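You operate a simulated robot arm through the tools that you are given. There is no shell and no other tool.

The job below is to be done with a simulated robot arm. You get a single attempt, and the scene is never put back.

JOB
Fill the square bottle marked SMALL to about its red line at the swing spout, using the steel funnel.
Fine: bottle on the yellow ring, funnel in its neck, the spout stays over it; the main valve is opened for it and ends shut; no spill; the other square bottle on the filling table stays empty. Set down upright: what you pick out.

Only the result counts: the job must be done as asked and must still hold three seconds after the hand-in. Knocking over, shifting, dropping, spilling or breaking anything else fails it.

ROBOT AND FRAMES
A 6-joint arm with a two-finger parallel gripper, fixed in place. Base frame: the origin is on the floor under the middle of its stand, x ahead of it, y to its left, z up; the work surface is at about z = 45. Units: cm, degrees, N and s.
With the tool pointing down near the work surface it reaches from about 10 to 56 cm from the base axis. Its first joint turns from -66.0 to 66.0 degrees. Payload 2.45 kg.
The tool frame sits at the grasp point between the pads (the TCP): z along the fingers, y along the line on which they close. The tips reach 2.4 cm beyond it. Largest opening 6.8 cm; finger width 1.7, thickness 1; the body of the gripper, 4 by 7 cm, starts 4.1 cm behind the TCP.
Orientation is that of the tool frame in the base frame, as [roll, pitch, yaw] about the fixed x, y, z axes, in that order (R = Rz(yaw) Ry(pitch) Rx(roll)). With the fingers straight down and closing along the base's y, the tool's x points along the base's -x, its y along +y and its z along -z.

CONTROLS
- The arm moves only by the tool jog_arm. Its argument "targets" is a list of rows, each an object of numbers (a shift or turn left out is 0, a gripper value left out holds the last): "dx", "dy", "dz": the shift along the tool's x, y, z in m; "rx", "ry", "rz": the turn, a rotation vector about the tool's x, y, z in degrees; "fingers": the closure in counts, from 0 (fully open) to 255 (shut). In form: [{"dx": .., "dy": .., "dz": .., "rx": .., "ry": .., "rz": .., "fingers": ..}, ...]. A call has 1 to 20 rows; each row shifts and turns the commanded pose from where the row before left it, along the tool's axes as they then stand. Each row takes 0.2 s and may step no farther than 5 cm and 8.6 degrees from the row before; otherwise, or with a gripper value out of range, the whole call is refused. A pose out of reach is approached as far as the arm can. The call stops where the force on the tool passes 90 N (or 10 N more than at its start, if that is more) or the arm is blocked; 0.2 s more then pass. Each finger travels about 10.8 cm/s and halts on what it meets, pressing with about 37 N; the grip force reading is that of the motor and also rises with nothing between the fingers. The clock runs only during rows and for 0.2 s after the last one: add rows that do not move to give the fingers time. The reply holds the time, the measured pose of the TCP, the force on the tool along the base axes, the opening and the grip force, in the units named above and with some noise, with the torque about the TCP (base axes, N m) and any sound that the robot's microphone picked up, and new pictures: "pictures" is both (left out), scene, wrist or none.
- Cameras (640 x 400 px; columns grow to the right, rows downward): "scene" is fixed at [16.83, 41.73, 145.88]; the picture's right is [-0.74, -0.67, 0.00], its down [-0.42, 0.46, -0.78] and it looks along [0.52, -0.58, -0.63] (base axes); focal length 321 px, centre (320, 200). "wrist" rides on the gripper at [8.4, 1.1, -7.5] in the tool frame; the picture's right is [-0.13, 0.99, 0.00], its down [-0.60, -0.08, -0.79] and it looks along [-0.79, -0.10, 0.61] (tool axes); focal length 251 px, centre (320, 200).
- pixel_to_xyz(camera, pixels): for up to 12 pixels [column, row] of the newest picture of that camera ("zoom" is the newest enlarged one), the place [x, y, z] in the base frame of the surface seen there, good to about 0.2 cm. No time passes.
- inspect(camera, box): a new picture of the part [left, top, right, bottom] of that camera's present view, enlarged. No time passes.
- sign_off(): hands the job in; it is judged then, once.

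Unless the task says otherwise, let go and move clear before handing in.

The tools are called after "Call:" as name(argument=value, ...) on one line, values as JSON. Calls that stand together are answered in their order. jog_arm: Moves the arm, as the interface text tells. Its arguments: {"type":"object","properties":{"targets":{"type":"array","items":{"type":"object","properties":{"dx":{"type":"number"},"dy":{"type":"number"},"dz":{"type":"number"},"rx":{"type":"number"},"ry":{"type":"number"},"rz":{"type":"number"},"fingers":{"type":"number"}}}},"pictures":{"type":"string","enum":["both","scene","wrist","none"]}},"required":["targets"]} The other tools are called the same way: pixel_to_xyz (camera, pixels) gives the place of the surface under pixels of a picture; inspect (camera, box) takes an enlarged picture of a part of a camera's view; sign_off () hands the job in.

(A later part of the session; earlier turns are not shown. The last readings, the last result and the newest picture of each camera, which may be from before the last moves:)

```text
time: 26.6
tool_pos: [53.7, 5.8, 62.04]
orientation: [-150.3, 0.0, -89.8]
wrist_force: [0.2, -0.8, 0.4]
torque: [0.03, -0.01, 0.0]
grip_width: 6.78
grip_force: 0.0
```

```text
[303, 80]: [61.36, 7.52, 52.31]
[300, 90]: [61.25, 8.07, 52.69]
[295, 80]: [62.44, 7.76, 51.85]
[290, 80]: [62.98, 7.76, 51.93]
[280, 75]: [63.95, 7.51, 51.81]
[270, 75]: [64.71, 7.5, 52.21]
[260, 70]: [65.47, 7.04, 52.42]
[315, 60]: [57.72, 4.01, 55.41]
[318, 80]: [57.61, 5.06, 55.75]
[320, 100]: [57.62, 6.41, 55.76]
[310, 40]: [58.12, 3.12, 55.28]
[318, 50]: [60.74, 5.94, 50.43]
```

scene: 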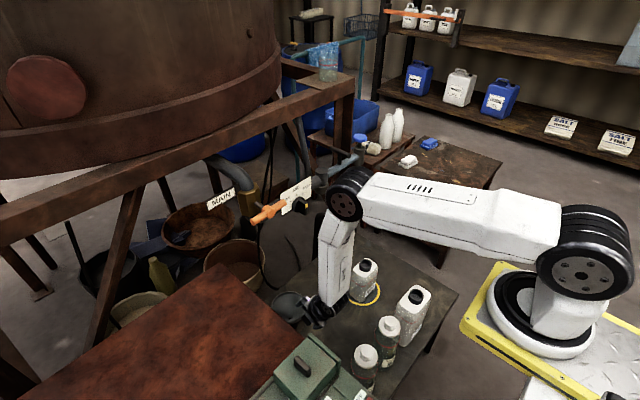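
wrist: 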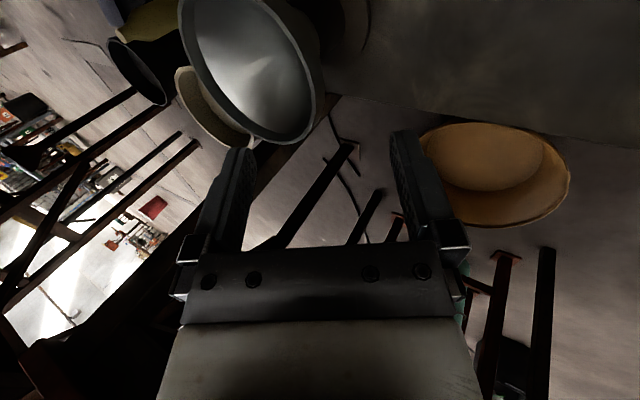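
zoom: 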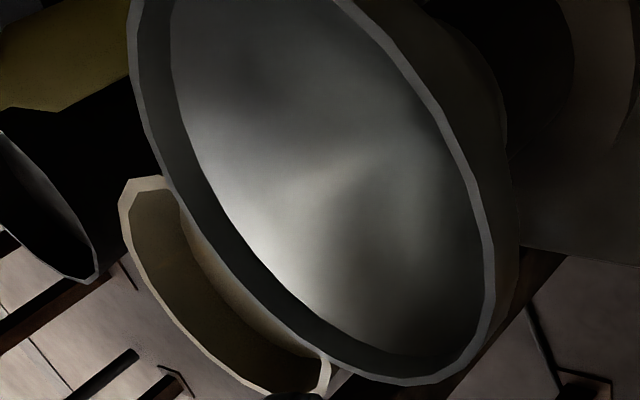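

The rim fits a centre of (62.96,5.5) with its near edge at x≈57.7 and top at z≈56.3. I'll move in along the tool axis, correcting laterally first, and stop short to check.

Call:
jog_arm(targets=[{"dx": 0.003, "dy": -0.0034, "dz": 0.01}, {"dz": 0.015}, {"dz": 0.015}, {}])

```text
time: 27.6
tool_pos: [55.92, 5.36, 59.14]
orientation: [-150.1, -0.1, -89.7]
wrist_force: [-0.1, -0.3, 0.3]
torque: [-0.05, 0.02, -0.02]
grip_width: 6.81
grip_force: 0.1
```

scene: 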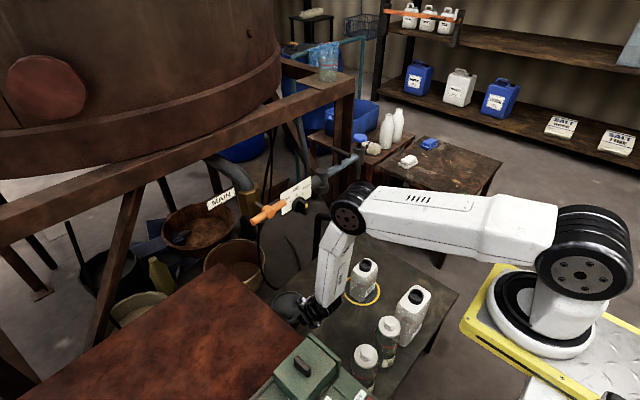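
wrist: 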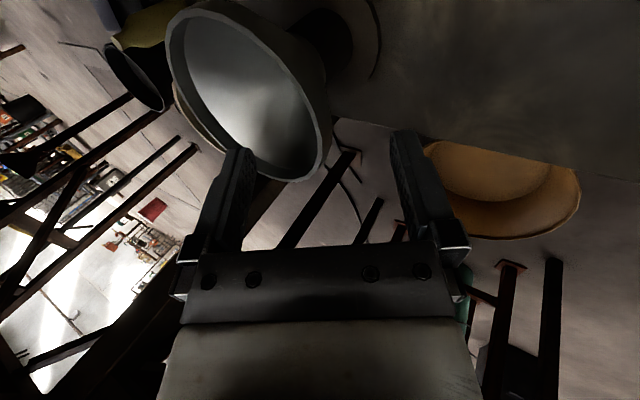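

The tool is at (55.9,5.4,59.1) and the rim will pass between the fingers. I'll advance the remaining ~3.7 cm and partly close to about 2 cm so I can verify before pinching.

Call:
jog_arm(targets=[{"dx": -0.001, "dy": 0.0005, "dz": 0.015}, {"dz": 0.012}, {"dz": 0.01}, {}, {"fingers": 90}, {"fingers": 170}, {"fingers": 170}])

```text
time: 29.2
tool_pos: [57.79, 5.57, 55.65]
orientation: [-150.2, 0.1, -89.7]
wrist_force: [0.4, 0.1, -0.1]
torque: [-0.01, -0.02, 0.03]
grip_width: 2.23
grip_force: 0.1
```

scene: 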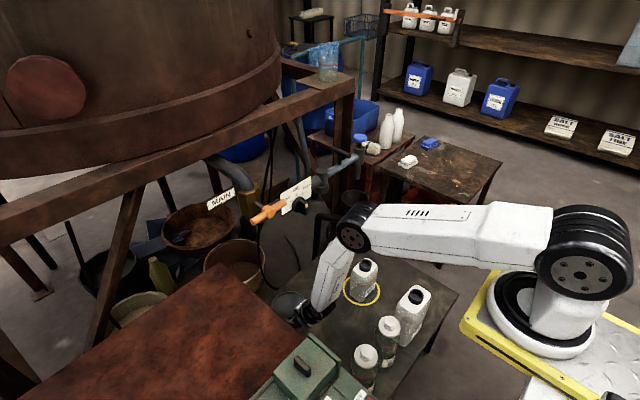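
wrist: 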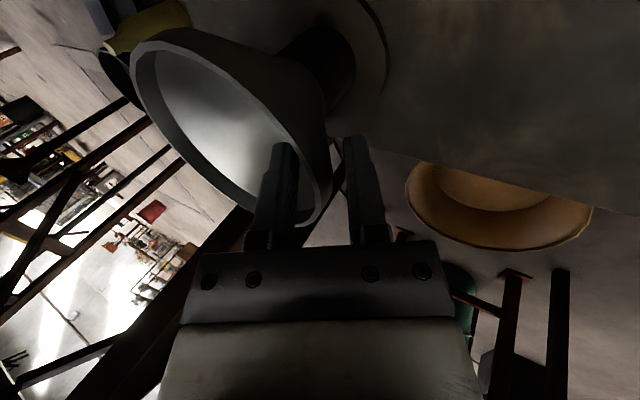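

The inner finger is inside the cone at (280,180) and the outer finger outside at (362,190), with no contact force. I'll zoom in to check that the wall is centred between them.

Call:
inspect(camera="wrist", box=[220, 110, 420, 260])

Call:
inspect(camera="scene", box=[260, 270, 350, 340])

Call:
pixel_to_xyz(camera="wrist", pixels=[[330, 190], [328, 200], [325, 210], [318, 220], [285, 160], [358, 160], [298, 200], [355, 200]])

```text
2.67 times, centred on (320, 185) of wrist
```

zoom: 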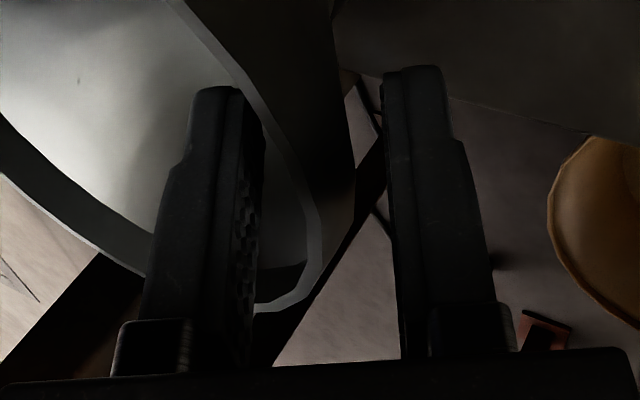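

```text
5.71 times, centred on (305, 305) of scene
```

zoom: 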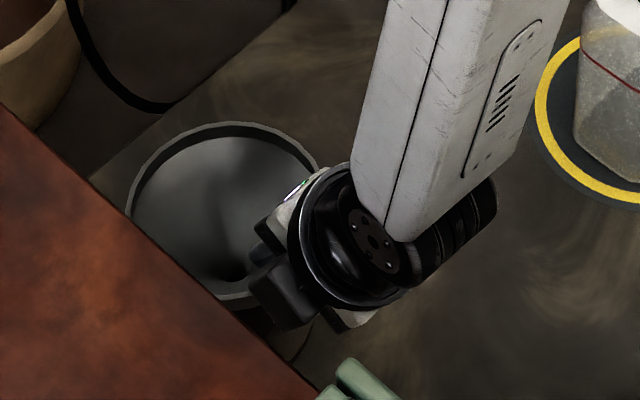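

```text
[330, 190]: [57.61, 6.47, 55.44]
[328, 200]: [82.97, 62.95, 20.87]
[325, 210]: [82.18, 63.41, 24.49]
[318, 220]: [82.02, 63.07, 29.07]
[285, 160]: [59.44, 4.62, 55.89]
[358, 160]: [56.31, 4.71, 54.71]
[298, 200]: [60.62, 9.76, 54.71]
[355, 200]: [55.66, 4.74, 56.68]
```

The wall is well centred between the pads. Closing onto the rim in steps.

Call:
jog_arm(targets=[{"fingers": 195}, {"fingers": 210}, {"fingers": 222}, {"fingers": 235}, {"fingers": 255}, {"fingers": 255}])

```text
time: 30.6
tool_pos: [57.65, 5.63, 55.52]
orientation: [-150.2, 0.0, -89.7]
wrist_force: [0.1, 0.2, 0.1]
torque: [0.03, 0.0, -0.02]
grip_width: 0.91
grip_force: 30.3
```

scene: 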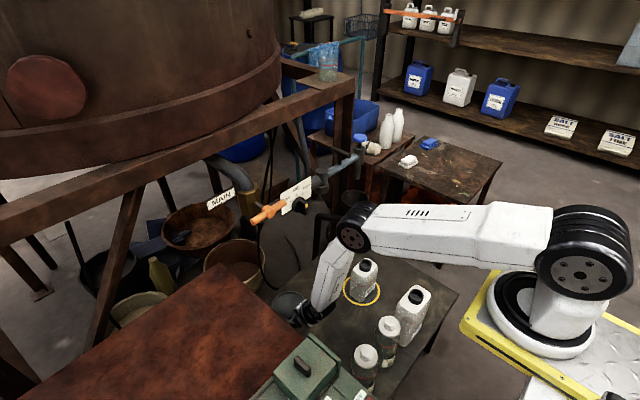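
wrist: 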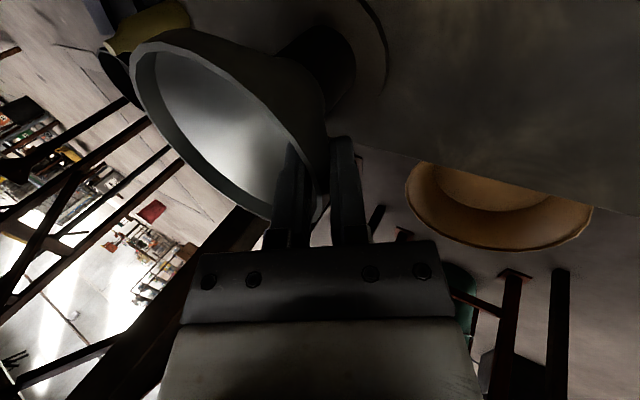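

The rim is gripped at 0.91 cm and the force is rising. I'll lift straight up 1 cm in small steps and check the funnel's attitude.

Call:
jog_arm(targets=[{"fingers": 255}, {"dy": -0.0015, "dz": -0.0026}, {"dy": -0.0015, "dz": -0.0026}, {"dy": -0.002, "dz": -0.0035}, {}])

```text
time: 31.8
tool_pos: [57.59, 5.35, 56.72]
orientation: [-150.2, 0.1, -89.7]
wrist_force: [0.1, 0.7, -0.5]
torque: [0.0, 0.07, 0.02]
grip_width: 0.9
grip_force: 31.3
```

scene: 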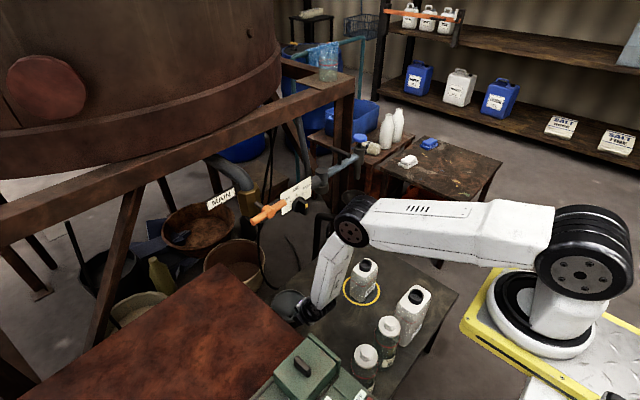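
wrist: 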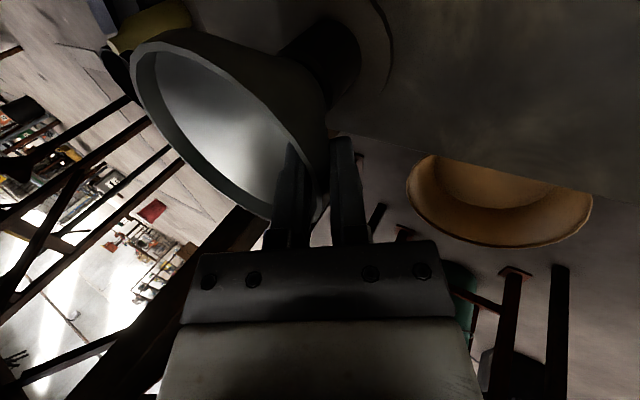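

The funnel is rising with the gripper and its weight shows as about 0.07 N·m. I'll continue straight up until the stem clears the holder.

Call:
jog_arm(targets=[{"dy": -0.00495, "dz": -0.00869}, {"dy": -0.0074, "dz": -0.013}, {"dy": -0.0074, "dz": -0.013}, {"dy": -0.0099, "dz": -0.0174}, {"dy": -0.0099, "dz": -0.0174}, {"dy": -0.0099, "dz": -0.0174}, {"dy": -0.0099, "dz": -0.0174}, {}])

```text
time: 33.6
tool_pos: [57.63, 5.47, 68.81]
orientation: [-150.2, -0.1, -89.7]
wrist_force: [-0.1, -0.8, -0.7]
torque: [-0.01, 0.08, 0.0]
grip_width: 0.45
grip_force: 28.1
```

scene: 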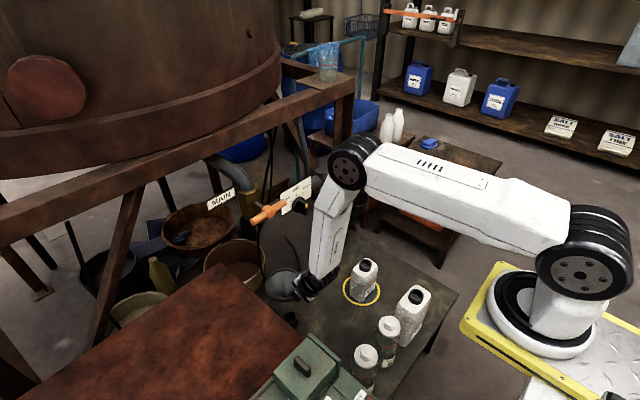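
wrist: 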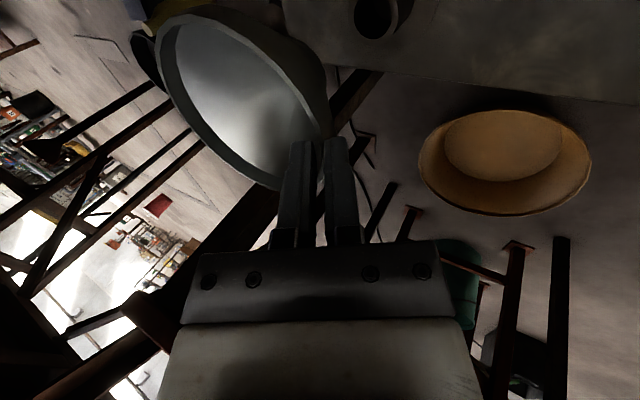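

The grip width dropped to 0.45 as the stem left the holder, so the funnel has turned or slid a little in the fingers. I'll measure its rim plane now.

Call:
inspect(camera="wrist", box=[140, 0, 400, 260])

Call:
pixel_to_xyz(camera="wrist", pixels=[[160, 30], [175, 90], [200, 130], [230, 165], [270, 187], [318, 110], [290, 65], [260, 38], [225, 20], [195, 14], [322, 100], [325, 130]])

Call:
inspect(camera="scene", box=[250, 240, 350, 320])

Call:
pixel_to_xyz(camera="scene", pixels=[[280, 270], [270, 275], [266, 285], [270, 294], [282, 299], [290, 270], [296, 273], [280, 285]])

```text
1.54 times, centred on (270, 130) of wrist
```

zoom: 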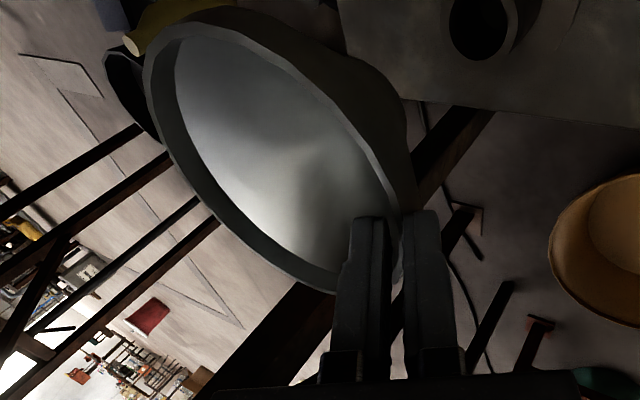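

```text
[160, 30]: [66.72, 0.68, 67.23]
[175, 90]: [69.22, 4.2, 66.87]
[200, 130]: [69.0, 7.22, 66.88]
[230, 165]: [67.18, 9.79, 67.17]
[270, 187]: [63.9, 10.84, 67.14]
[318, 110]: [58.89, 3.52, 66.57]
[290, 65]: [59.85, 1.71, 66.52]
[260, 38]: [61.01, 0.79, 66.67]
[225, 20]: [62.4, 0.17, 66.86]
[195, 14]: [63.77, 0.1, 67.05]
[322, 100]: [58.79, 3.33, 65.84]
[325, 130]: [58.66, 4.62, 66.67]
```

```text
5.00 times, centred on (300, 280) of scene
```

zoom: 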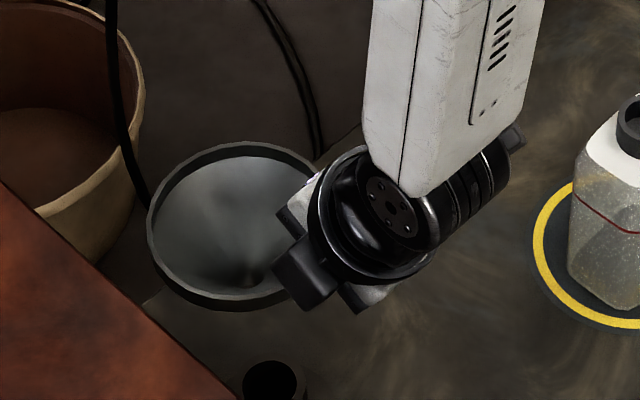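

```text
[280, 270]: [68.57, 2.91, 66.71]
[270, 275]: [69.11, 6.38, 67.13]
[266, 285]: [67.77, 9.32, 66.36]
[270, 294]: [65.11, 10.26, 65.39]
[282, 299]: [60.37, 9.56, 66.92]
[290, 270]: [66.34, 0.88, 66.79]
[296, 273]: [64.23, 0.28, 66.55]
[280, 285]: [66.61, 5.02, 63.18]
```

The rim is still level at z≈66.7, but it has slid about 3 cm down the fingers and may now be held only near the tips. I'll look closely at the contact before doing anything.

Call:
inspect(camera="wrist", box=[270, 90, 370, 200])

Call:
pixel_to_xyz(camera="zoom", pixels=[[250, 180], [340, 180], [280, 200], [330, 200], [300, 130], [310, 150], [305, 180], [300, 250], [310, 230], [290, 150]])

```text
3.64 times, centred on (320, 145) of wrist
```

zoom: 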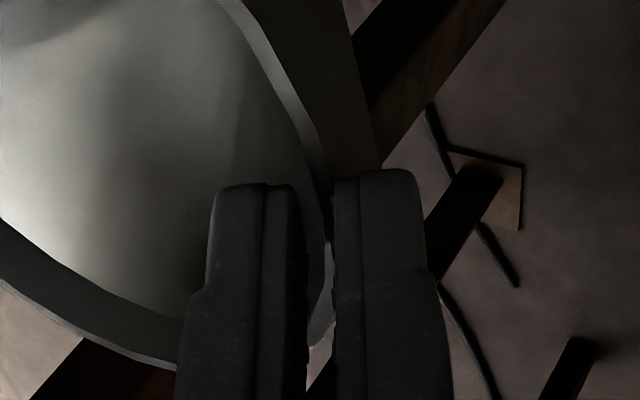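

```text
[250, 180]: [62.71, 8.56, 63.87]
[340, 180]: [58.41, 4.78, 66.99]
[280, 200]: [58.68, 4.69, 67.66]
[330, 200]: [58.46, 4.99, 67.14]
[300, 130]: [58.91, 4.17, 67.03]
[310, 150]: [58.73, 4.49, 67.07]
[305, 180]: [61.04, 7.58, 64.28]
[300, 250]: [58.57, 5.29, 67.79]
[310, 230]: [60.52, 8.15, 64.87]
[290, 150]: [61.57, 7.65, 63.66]
```

The lip overlaps the pads by only about 5 mm, so I won't carry the funnel across like this. I'll put it back in its holder and re-grip with the tool vertical, so the pads lie flat on the vertical lip. First I'll locate the empty holder.

Call:
inspect(camera="wrist", box=[320, 0, 440, 60])

Call:
pixel_to_xyz(camera="wrist", pixels=[[356, 15], [396, 15], [376, 38], [360, 30], [392, 30], [375, 15], [353, 5], [400, 5]])

Call:
inspect(camera="scene", box=[270, 295, 320, 335])

Call:
pixel_to_xyz(camera="scene", pixels=[[285, 315], [296, 315], [290, 312], [290, 318], [290, 322], [286, 312], [295, 312], [298, 325]])

```text
5.33 times, centred on (380, 30) of wrist
```

zoom: 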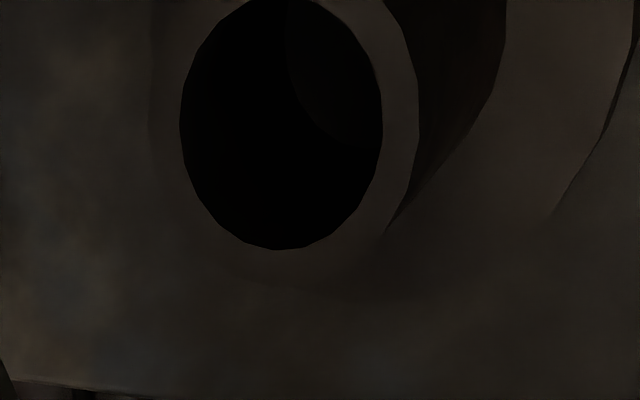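

```text
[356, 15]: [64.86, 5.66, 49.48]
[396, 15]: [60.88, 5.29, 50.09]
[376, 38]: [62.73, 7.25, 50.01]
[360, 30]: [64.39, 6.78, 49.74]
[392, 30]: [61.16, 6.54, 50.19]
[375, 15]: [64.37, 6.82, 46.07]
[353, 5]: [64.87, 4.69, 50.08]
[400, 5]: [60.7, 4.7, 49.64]
```

```text
10.00 times, centred on (295, 315) of scene
```

zoom: 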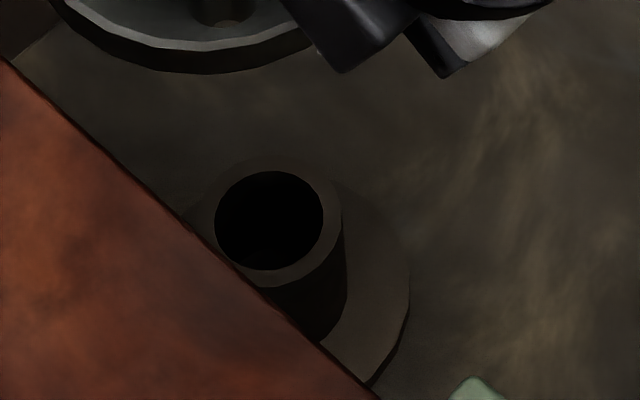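

```text
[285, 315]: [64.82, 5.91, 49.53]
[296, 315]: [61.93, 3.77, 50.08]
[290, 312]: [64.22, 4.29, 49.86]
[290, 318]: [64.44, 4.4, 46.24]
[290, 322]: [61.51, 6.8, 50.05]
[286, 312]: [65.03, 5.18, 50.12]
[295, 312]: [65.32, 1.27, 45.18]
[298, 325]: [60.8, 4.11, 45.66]
```

The holder is still in place at (62.9,5.3), top at z=50, with a hole radius of about 1.75. The funnel centre is at (63.9,5.45). I'll shift slowly by -1.05 in x and lower 6 cm, then check alignment above the hole.

Call:
jog_arm(targets=[{"dx": 0.0003, "dy": 0.003, "dz": -0.0017}, {"dx": 0.0003, "dy": 0.003, "dz": -0.0017}, {"dx": 0.0004, "dy": 0.0031, "dz": -0.0018}, {"dy": 0.0025, "dz": 0.00435}, {"dy": 0.00495, "dz": 0.00869}, {"dy": 0.00495, "dz": 0.00869}, {"dy": 0.00495, "dz": 0.00869}, {"dy": 0.00495, "dz": 0.00869}, {"dy": 0.0025, "dz": 0.00435}, {}])

```text
time: 35.8
tool_pos: [56.57, 5.49, 63.57]
orientation: [-150.2, 0.0, -89.7]
wrist_force: [1.4, 0.6, -0.7]
torque: [0.02, 0.08, 0.0]
grip_width: 0.4
grip_force: 27.9
```

scene: 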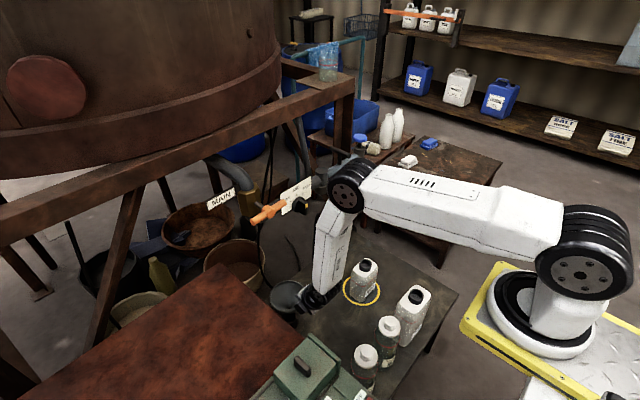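
wrist: 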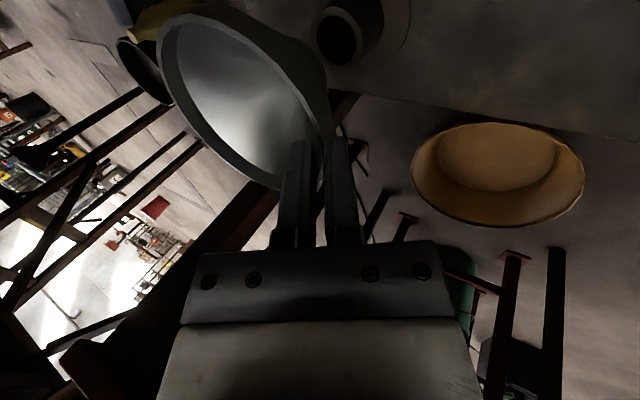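

The grip width is now 0.40, so it's slipping very slowly. I'll measure the rim and holder again before inserting.

Call:
pixel_to_xyz(camera="wrist", pixels=[[162, 40], [178, 90], [202, 130], [232, 165], [270, 187], [318, 110], [296, 72], [266, 42], [235, 23], [200, 14], [326, 135], [313, 100]])

Call:
pixel_to_xyz(camera="scene", pixels=[[285, 281], [275, 285], [270, 295], [276, 304], [286, 308], [296, 282], [301, 285], [285, 295]])

Call:
inspect(camera="scene", box=[255, 265, 335, 335])

Call:
inspect(camera="wrist", box=[230, 0, 400, 110])

```text
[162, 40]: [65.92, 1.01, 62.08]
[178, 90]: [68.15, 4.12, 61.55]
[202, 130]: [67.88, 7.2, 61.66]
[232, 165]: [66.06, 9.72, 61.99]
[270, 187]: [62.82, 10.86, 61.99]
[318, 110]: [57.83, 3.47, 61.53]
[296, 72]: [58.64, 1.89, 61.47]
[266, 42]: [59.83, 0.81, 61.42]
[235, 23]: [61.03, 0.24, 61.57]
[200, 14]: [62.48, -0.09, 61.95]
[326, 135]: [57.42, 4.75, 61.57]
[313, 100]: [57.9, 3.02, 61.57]
```

```text
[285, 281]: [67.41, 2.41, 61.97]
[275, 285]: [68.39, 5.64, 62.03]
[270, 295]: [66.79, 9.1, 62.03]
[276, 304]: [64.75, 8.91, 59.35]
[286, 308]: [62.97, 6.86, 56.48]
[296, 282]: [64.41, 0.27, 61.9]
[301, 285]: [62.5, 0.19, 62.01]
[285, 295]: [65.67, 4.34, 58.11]
```

```text
5.71 times, centred on (295, 300) of scene
```

zoom: 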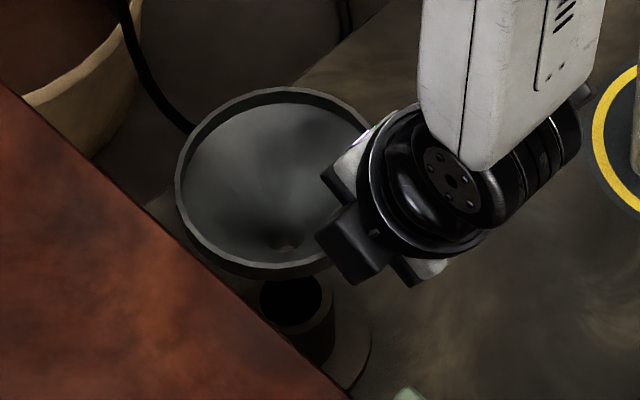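

```text
3.64 times, centred on (315, 55) of wrist
```

zoom: 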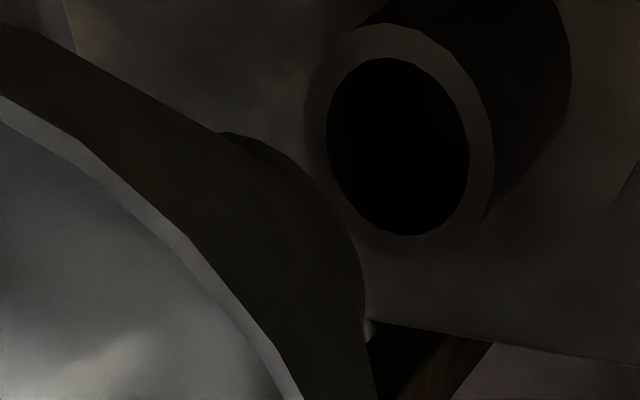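

The funnel centre is now at (62.85,5.4), nearly level and directly over the holder at (62.9,5.3). I'll lower it 4.5 cm into the hole, watching force.

Call:
jog_arm(targets=[{"dy": 0.0025, "dz": 0.00435}, {"dy": 0.0025, "dz": 0.00435}, {"dy": 0.0025, "dz": 0.00435}, {"dy": 0.0025, "dz": 0.00435}, {"dy": 0.0025, "dz": 0.00435}, {"dy": 0.0025, "dz": 0.00435}, {"dy": 0.0025, "dz": 0.00435}, {"dy": 0.0025, "dz": 0.00435}, {"dy": 0.0025, "dz": 0.00435}, {}])

```text
time: 38.0
tool_pos: [56.6, 5.34, 59.42]
orientation: [-150.2, 0.0, -89.7]
wrist_force: [0.9, -0.4, -0.6]
torque: [-0.01, 0.09, -0.01]
grip_width: 0.39
grip_force: 27.6
```

scene: 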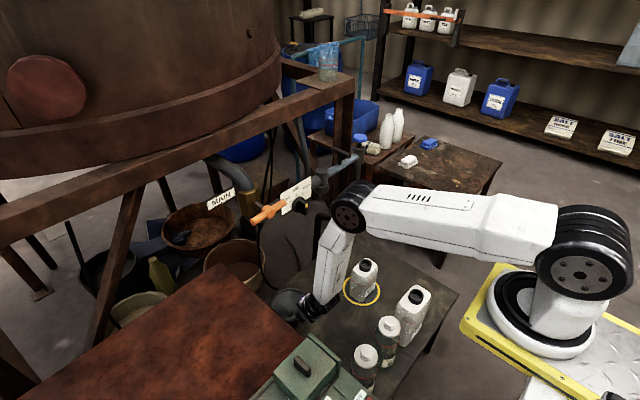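
wrist: 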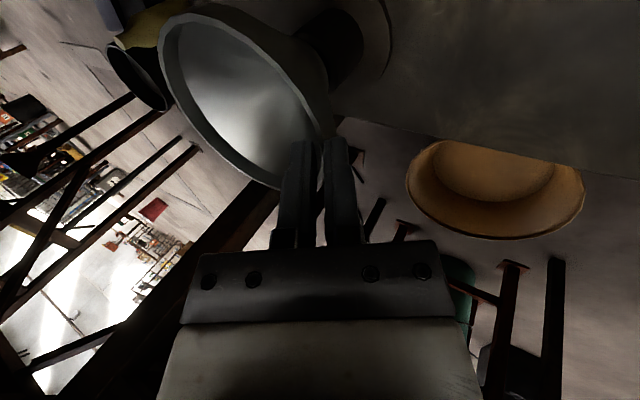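

No contact force yet, and the cone is now close over the holder at (330,50) in the wrist picture. Checking the rim height.

Call:
pixel_to_xyz(camera="wrist", pixels=[[178, 90], [232, 165], [270, 187], [318, 110], [296, 72], [235, 23], [326, 135], [330, 40], [345, 50]])

Call:
inspect(camera="wrist", box=[230, 0, 400, 110])

```text
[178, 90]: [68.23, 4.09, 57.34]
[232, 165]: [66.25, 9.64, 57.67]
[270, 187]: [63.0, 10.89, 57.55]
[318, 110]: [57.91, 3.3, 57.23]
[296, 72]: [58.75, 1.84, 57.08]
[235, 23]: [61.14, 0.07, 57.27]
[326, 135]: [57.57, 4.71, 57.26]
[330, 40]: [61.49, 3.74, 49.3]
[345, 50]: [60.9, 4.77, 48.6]
```

```text
3.64 times, centred on (315, 55) of wrist
```

zoom: 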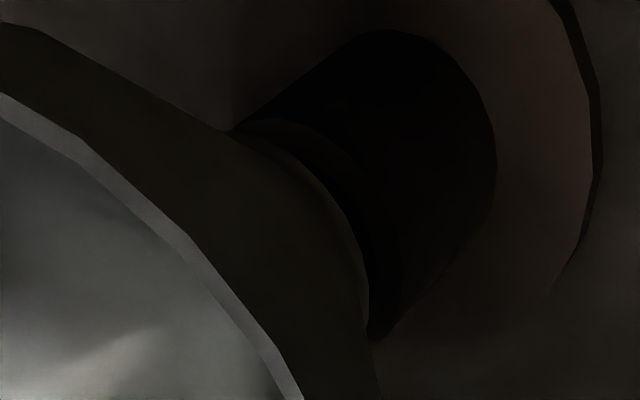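

The rim is at z≈57.3 and the seated height is 56.3, with the stem already in the holder. Lowering the last centimetre in 2–3 mm steps.

Call:
jog_arm(targets=[{"dy": 0.0015, "dz": 0.0026}, {"dy": 0.0015, "dz": 0.0026}, {"dy": 0.0012, "dz": 0.0021}, {}], pictures="wrist")

```text
time: 39.0
tool_pos: [56.59, 5.44, 58.4]
orientation: [-150.2, 0.1, -89.7]
wrist_force: [0.1, -0.2, -1.5]
torque: [0.01, 0.07, 0.01]
grip_width: 0.42
grip_force: 27.7
```

wrist: 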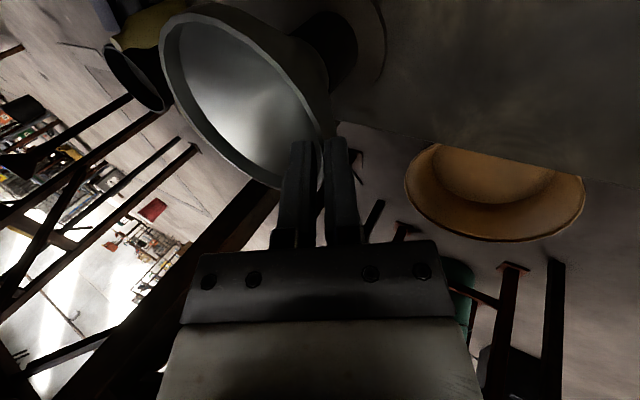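

Still no contact. Two more 1–2 mm steps should seat it.

Call:
jog_arm(targets=[{"dy": 0.0007, "dz": 0.0013}, {"dy": 0.0005, "dz": 0.0009}, {}], pictures="wrist")

Call:
pixel_to_xyz(camera="wrist", pixels=[[178, 90], [232, 165], [270, 187], [318, 110], [296, 72], [235, 23], [326, 135]])

```text
time: 39.8
tool_pos: [56.57, 5.57, 58.23]
orientation: [-150.2, 0.0, -89.7]
wrist_force: [-0.8, -0.7, -1.6]
torque: [-0.01, 0.03, 0.0]
grip_width: 0.39
grip_force: 27.4
```

wrist: 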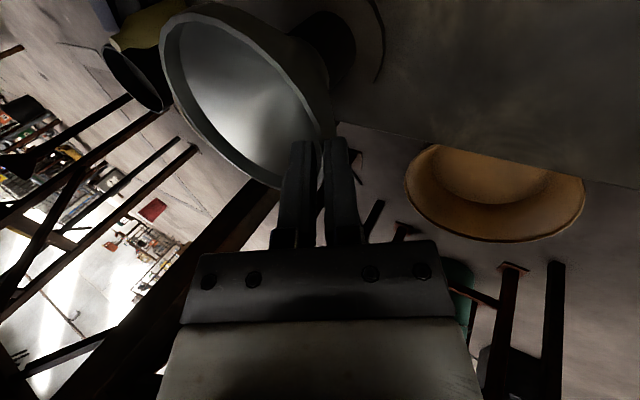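

```text
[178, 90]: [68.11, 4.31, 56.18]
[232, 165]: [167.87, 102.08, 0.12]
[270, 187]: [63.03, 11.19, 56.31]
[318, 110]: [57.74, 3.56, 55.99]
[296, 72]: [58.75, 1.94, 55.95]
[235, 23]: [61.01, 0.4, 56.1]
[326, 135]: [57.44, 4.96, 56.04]
```

The rim is at z≈56.1 and the torque has dropped, so the funnel is seated again. I'll open slightly, then back out along the tool axis.

Call:
jog_arm(targets=[{"fingers": 225}, {"fingers": 200}, {"fingers": 170}, {"fingers": 140}, {"dz": -0.01}, {"dz": -0.025}, {"dz": -0.035}, {}])

```text
time: 41.6
tool_pos: [53.3, 5.58, 64.52]
orientation: [-150.2, 0.1, -89.7]
wrist_force: [1.1, -0.1, 0.0]
torque: [-0.04, -0.02, 0.0]
grip_width: 3.06
grip_force: 0.1
```

scene: 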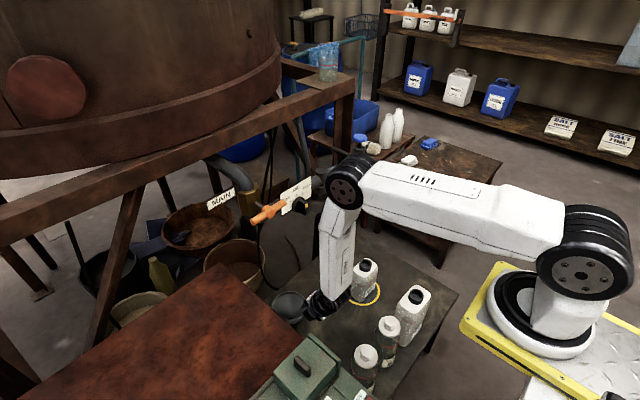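
wrist: 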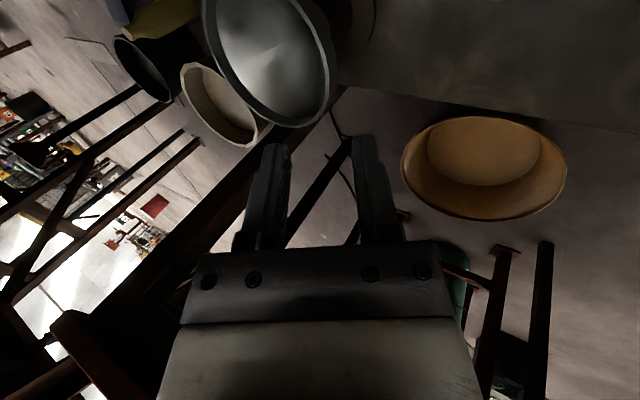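

The funnel stands in its holder again. I'll verify it's level and re-measure the near rim, then raise the arm and return the tool to vertical.

Call:
pixel_to_xyz(camera="wrist", pixels=[[330, 60], [334, 80], [330, 105], [318, 120], [295, 126], [320, 38], [308, 18], [260, 98], [230, 65], [212, 25], [335, 92], [326, 112]])

Call:
jog_arm(targets=[{"dy": -0.015, "dz": -0.026}, {"dy": -0.015, "dz": -0.026}, {"rx": -7.5}, {"rx": -7.5}, {"rx": -7.5}, {"rx": -7.3}, {}, {}])

```text
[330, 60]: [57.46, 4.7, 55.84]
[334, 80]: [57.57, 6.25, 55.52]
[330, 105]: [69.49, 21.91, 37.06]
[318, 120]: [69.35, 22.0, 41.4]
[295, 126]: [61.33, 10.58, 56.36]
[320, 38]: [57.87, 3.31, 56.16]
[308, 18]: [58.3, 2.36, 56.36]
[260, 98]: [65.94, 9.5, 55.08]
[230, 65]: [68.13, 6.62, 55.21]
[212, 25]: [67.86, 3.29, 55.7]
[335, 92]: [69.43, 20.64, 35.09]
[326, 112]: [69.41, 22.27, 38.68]
```

```text
time: 43.4
tool_pos: [53.02, 5.87, 70.36]
orientation: [180.0, 0.0, -89.6]
wrist_force: [-0.6, 0.3, 0.4]
torque: [0.0, 0.0, -0.02]
grip_width: 3.06
grip_force: 0.0
out of reach, approached as far as the arm can: row 5
```

scene: 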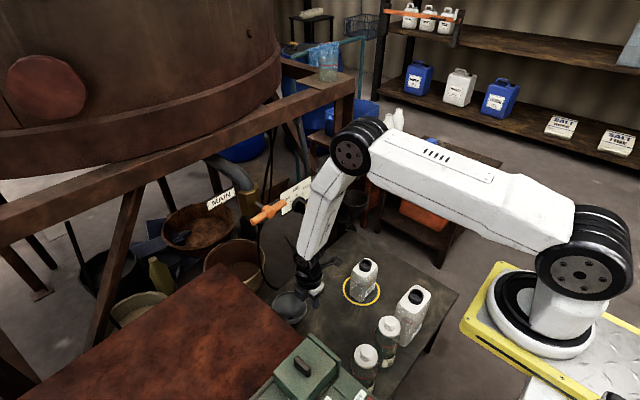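
wrist: 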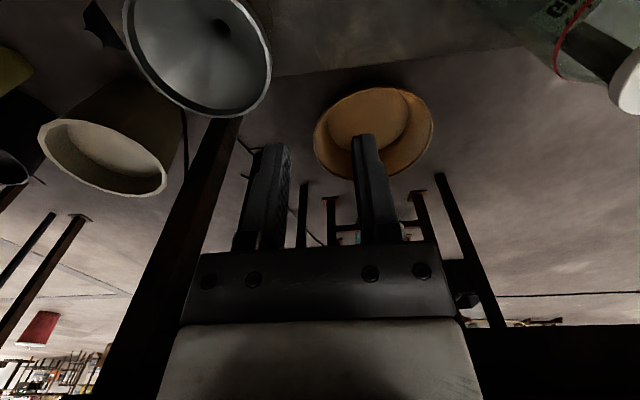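

The tool is vertical again. I'll measure the near rim from this view.

Call:
inspect(camera="wrist", box=[110, 0, 290, 130])

Call:
pixel_to_xyz(camera="wrist", pixels=[[268, 65], [267, 80], [260, 97], [250, 107], [235, 114], [262, 40], [252, 20], [240, 5], [145, 75], [170, 100], [130, 40], [127, 15]])

```text
3.08 times, centred on (200, 65) of wrist
```

zoom: 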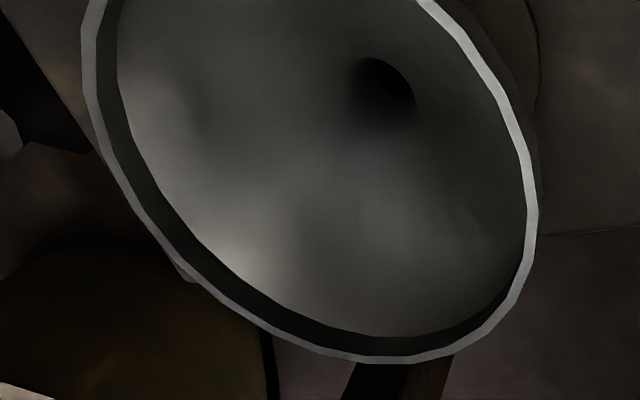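

```text
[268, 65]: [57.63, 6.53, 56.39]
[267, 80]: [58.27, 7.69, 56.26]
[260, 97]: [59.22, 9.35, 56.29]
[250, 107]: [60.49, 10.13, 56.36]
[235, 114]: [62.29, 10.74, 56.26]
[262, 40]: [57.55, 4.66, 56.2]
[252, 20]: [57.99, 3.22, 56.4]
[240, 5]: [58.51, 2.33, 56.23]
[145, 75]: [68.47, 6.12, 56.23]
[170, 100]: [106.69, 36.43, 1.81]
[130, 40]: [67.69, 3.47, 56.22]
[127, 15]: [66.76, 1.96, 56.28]
```

The rim is level at z=56.3 and the near wall's mid-line is at x≈57.5, y=5.5. I'll move above it with the fingers 3 cm open, stopping with the tips about 1.8 cm above the rim.

Call:
jog_arm(targets=[{"dx": 0.0018, "dy": -0.022}, {"dx": 0.0018, "dy": -0.0225}, {"dz": 0.035}, {"dz": 0.035}, {"dz": 0.028}, {}, {}])

```text
time: 45.0
tool_pos: [57.56, 5.07, 60.42]
orientation: [180.0, 0.0, -89.7]
wrist_force: [0.8, -0.8, -0.6]
torque: [0.0, -0.04, 0.01]
grip_width: 3.09
grip_force: 0.1
```

scene: 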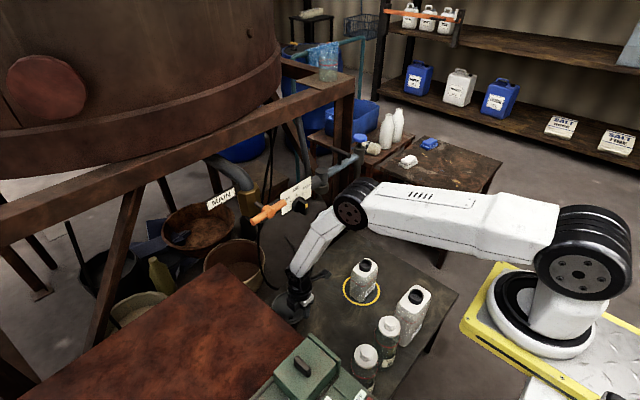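
wrist: 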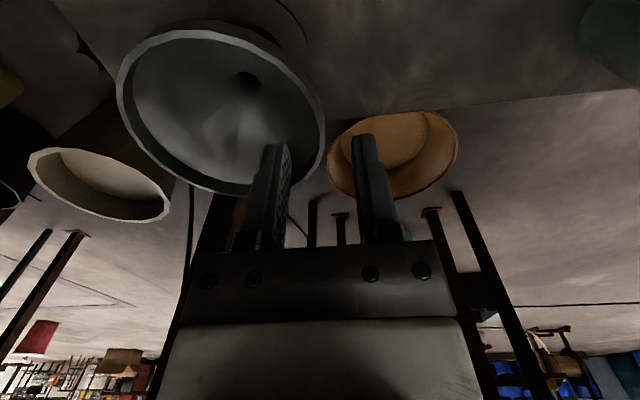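

The arm reached (57.56,5.07,60.4) with the tool vertical. I'll nudge +0.3 in y, go down 2.7 cm and close to about 1.2 cm before pinching.

Call:
jog_arm(targets=[{"dx": -0.003}, {"dz": 0.01}, {"dz": 0.01}, {"dz": 0.007}, {}, {"fingers": 180}, {"fingers": 205}, {}])

Call:
inspect(camera="wrist", box=[230, 110, 410, 250])

```text
time: 46.8
tool_pos: [57.41, 5.7, 57.74]
orientation: [-180.0, 0.0, -89.7]
wrist_force: [-0.1, 0.3, -0.8]
torque: [0.01, -0.01, -0.03]
grip_width: 1.33
grip_force: 0.0
```

scene: 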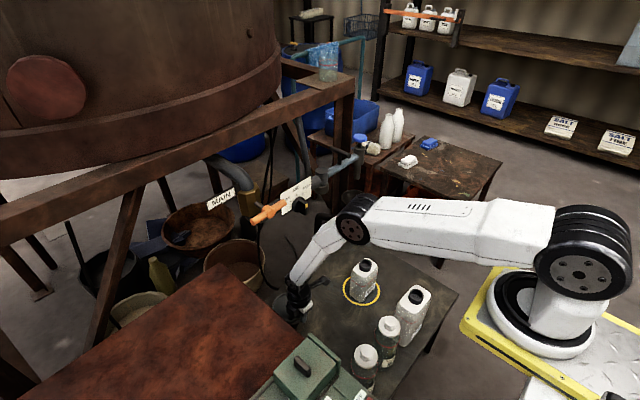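
wrist: 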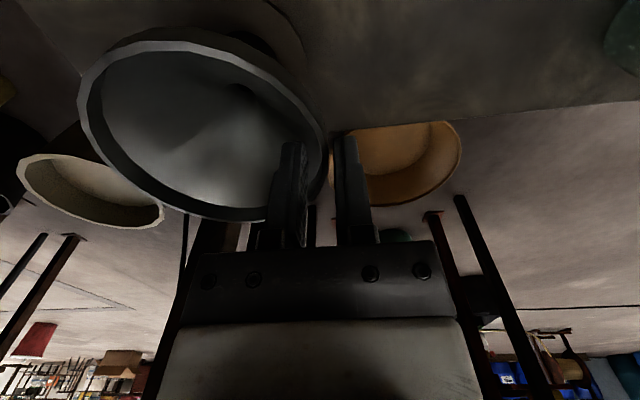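

```text
2.86 times, centred on (320, 180) of wrist
```

zoom: 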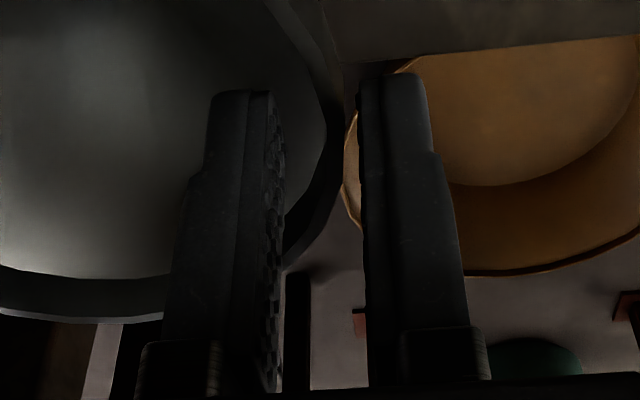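

The lip lies between the pads and no force shows. Closing in steps onto the vertical lip.

Call:
jog_arm(targets=[{"fingers": 220}, {"fingers": 232}, {"fingers": 240}, {"fingers": 248}, {"fingers": 255}, {"fingers": 255}, {"fingers": 255}])

Call:
inspect(camera="wrist", box=[230, 110, 410, 250])

```text
time: 48.4
tool_pos: [57.5, 5.65, 57.84]
orientation: [-179.9, 0.0, -89.7]
wrist_force: [-1.6, -0.4, 7.3]
torque: [-0.01, -0.12, -0.01]
grip_width: 0.77
grip_force: 29.7
```

scene: 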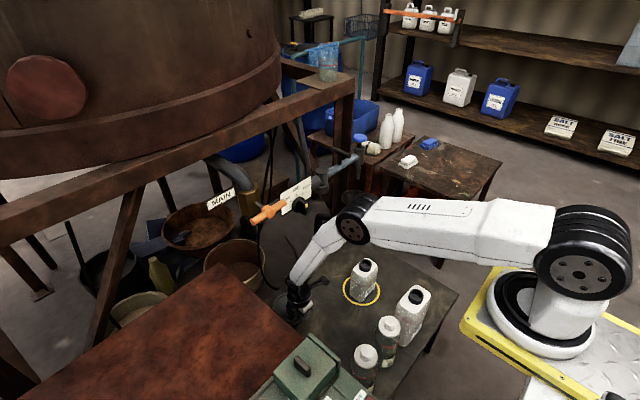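
wrist: 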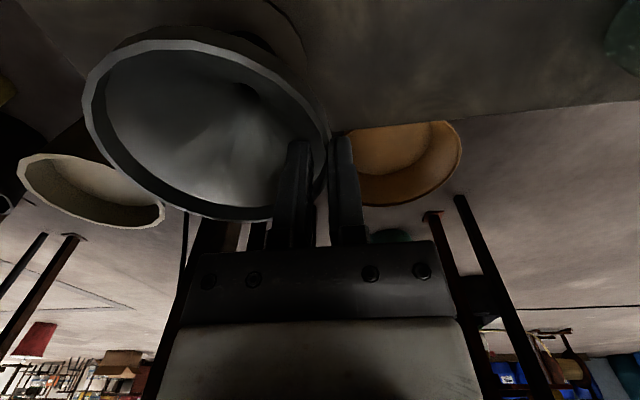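

```text
2.86 times, centred on (320, 180) of wrist
```

zoom: 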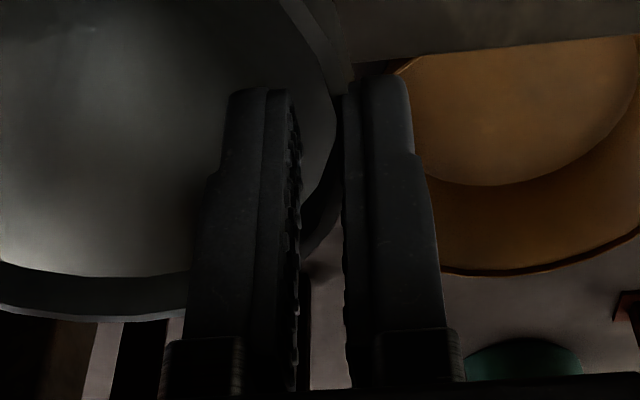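

At 0.77 cm with +7.3 N upward, the inner tip is sitting on the cone rather than lying flat on the lip. I'll open, raise 3.5 mm, and close again.

Call:
jog_arm(targets=[{"fingers": 205}, {"fingers": 205}, {"dz": -0.0035}, {}, {"fingers": 232}, {"fingers": 245}, {"fingers": 255}, {"fingers": 255}, {"fingers": 255}], pictures="wrist")

```text
time: 50.4
tool_pos: [57.67, 5.75, 58.14]
orientation: [180.0, -0.1, -89.6]
wrist_force: [-1.8, -0.7, 4.0]
torque: [0.0, -0.07, -0.03]
grip_width: 0.54
grip_force: 28.8
```

wrist: 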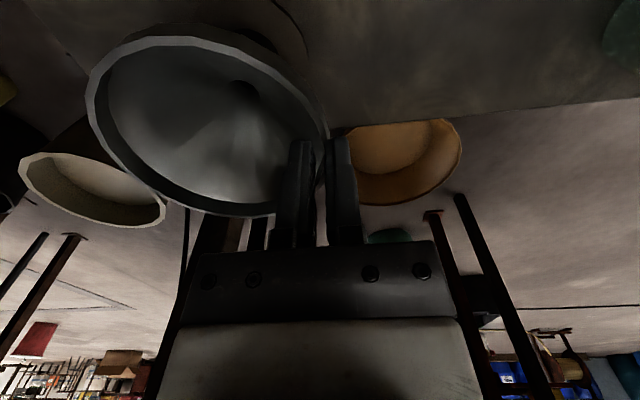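

Raising changed the width from 0.77 to 0.54, which means the gripped wall slopes at roughly 37–40° right from the rim. A tilt of about 40° should put the pads flat on it, so I'll release, back off and tilt the tool to 40°.

Call:
jog_arm(targets=[{"fingers": 205}, {"fingers": 140}, {"fingers": 140}, {"dz": -0.015}, {"dz": -0.035}, {"dy": 0.02, "dz": -0.02}, {"dy": 0.02}, {"rx": 8}, {"rx": 8}, {"rx": 8}, {"rx": 8}, {"rx": 8}, {}, {}])

```text
time: 53.4
tool_pos: [53.54, 5.68, 65.3]
orientation: [-140.0, 0.0, -89.7]
wrist_force: [-0.1, -0.9, -0.7]
torque: [-0.01, 0.04, -0.01]
grip_width: 3.08
grip_force: 0.0
```

scene: 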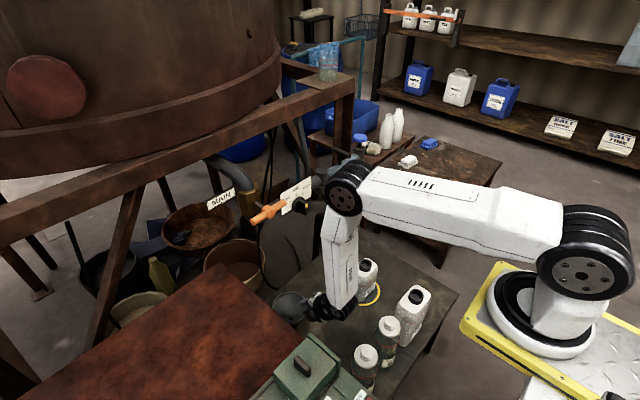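
wrist: 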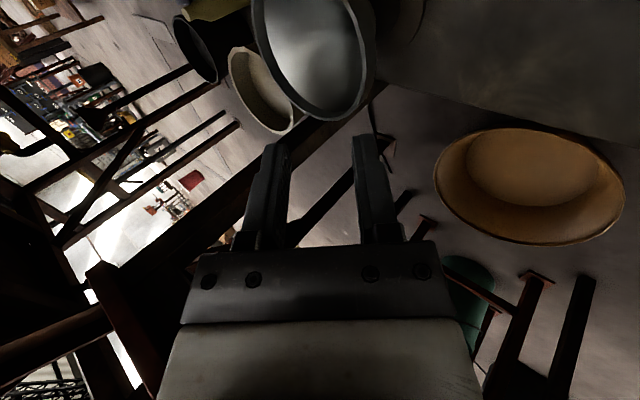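

The tilt is a clean 40°. I'll measure the rim again, shift sideways and advance partway along the tool axis.

Call:
pixel_to_xyz(camera="wrist", pixels=[[368, 40], [373, 60], [372, 85], [360, 107], [340, 118], [358, 15], [300, 100], [275, 65], [258, 30], [330, 50]])

Call:
jog_arm(targets=[{"dx": 0.0018, "dy": 0.0137}, {"dy": 0.0138}, {"dz": 0.025}, {"dz": 0.02}, {"dz": 0.01}, {}, {}])

```text
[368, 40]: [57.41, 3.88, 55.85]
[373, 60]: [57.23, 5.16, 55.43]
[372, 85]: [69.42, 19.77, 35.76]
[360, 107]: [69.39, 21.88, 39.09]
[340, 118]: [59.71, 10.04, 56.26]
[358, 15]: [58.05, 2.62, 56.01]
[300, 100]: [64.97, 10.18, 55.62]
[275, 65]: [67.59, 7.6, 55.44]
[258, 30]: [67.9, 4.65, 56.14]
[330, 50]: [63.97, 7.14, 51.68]
```

```text
time: 55.0
tool_pos: [55.0, 5.29, 59.0]
orientation: [-140.1, 0.1, -89.6]
wrist_force: [0.4, -0.3, -0.2]
torque: [-0.02, 0.02, 0.0]
grip_width: 3.07
grip_force: 0.1
```

scene: 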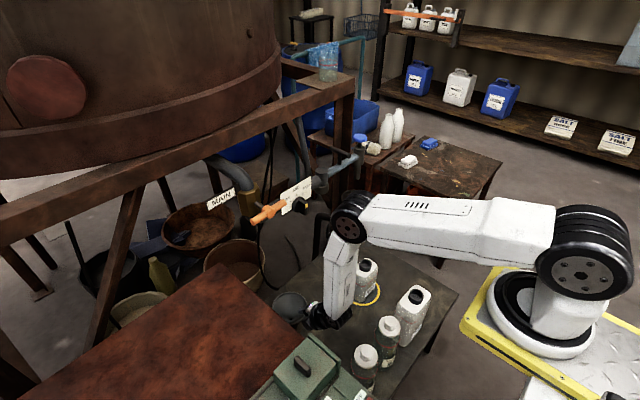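
wrist: 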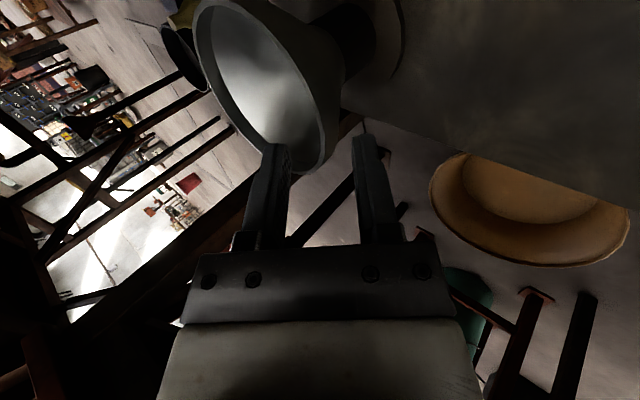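

I'm 3.8 cm from the grasp point and the lip is lined up between the fingers at about (325,150). I'll advance and partly close.

Call:
jog_arm(targets=[{"dx": -0.002, "dy": -0.0015, "dz": 0.01}, {"dz": 0.015}, {"dz": 0.013}, {}, {"fingers": 175}, {"fingers": 195}, {}])

Call:
inspect(camera="wrist", box=[220, 60, 420, 250])

```text
time: 56.6
tool_pos: [57.49, 5.69, 56.17]
orientation: [-139.9, 0.0, -89.6]
wrist_force: [0.2, 0.0, -0.7]
torque: [0.01, 0.01, -0.03]
grip_width: 1.63
grip_force: 0.5
```

scene: 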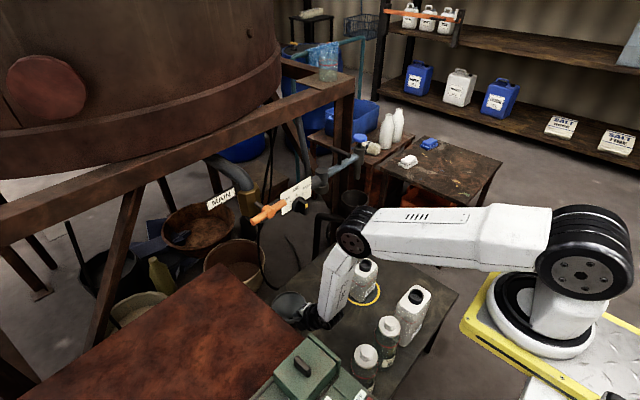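
wrist: 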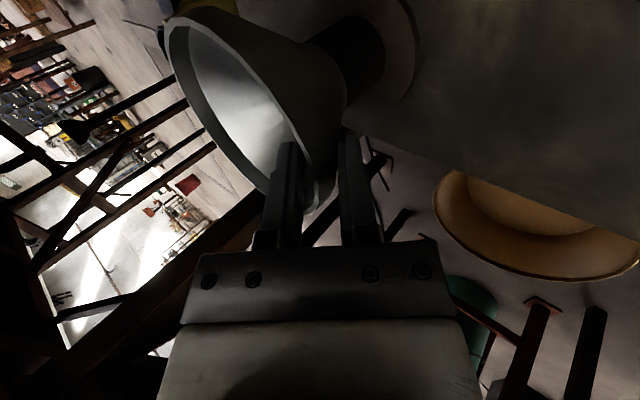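

```text
2.11 times, centred on (320, 155) of wrist
```

zoom: 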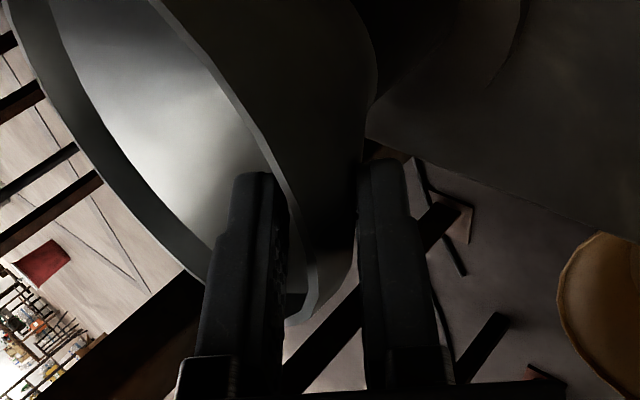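

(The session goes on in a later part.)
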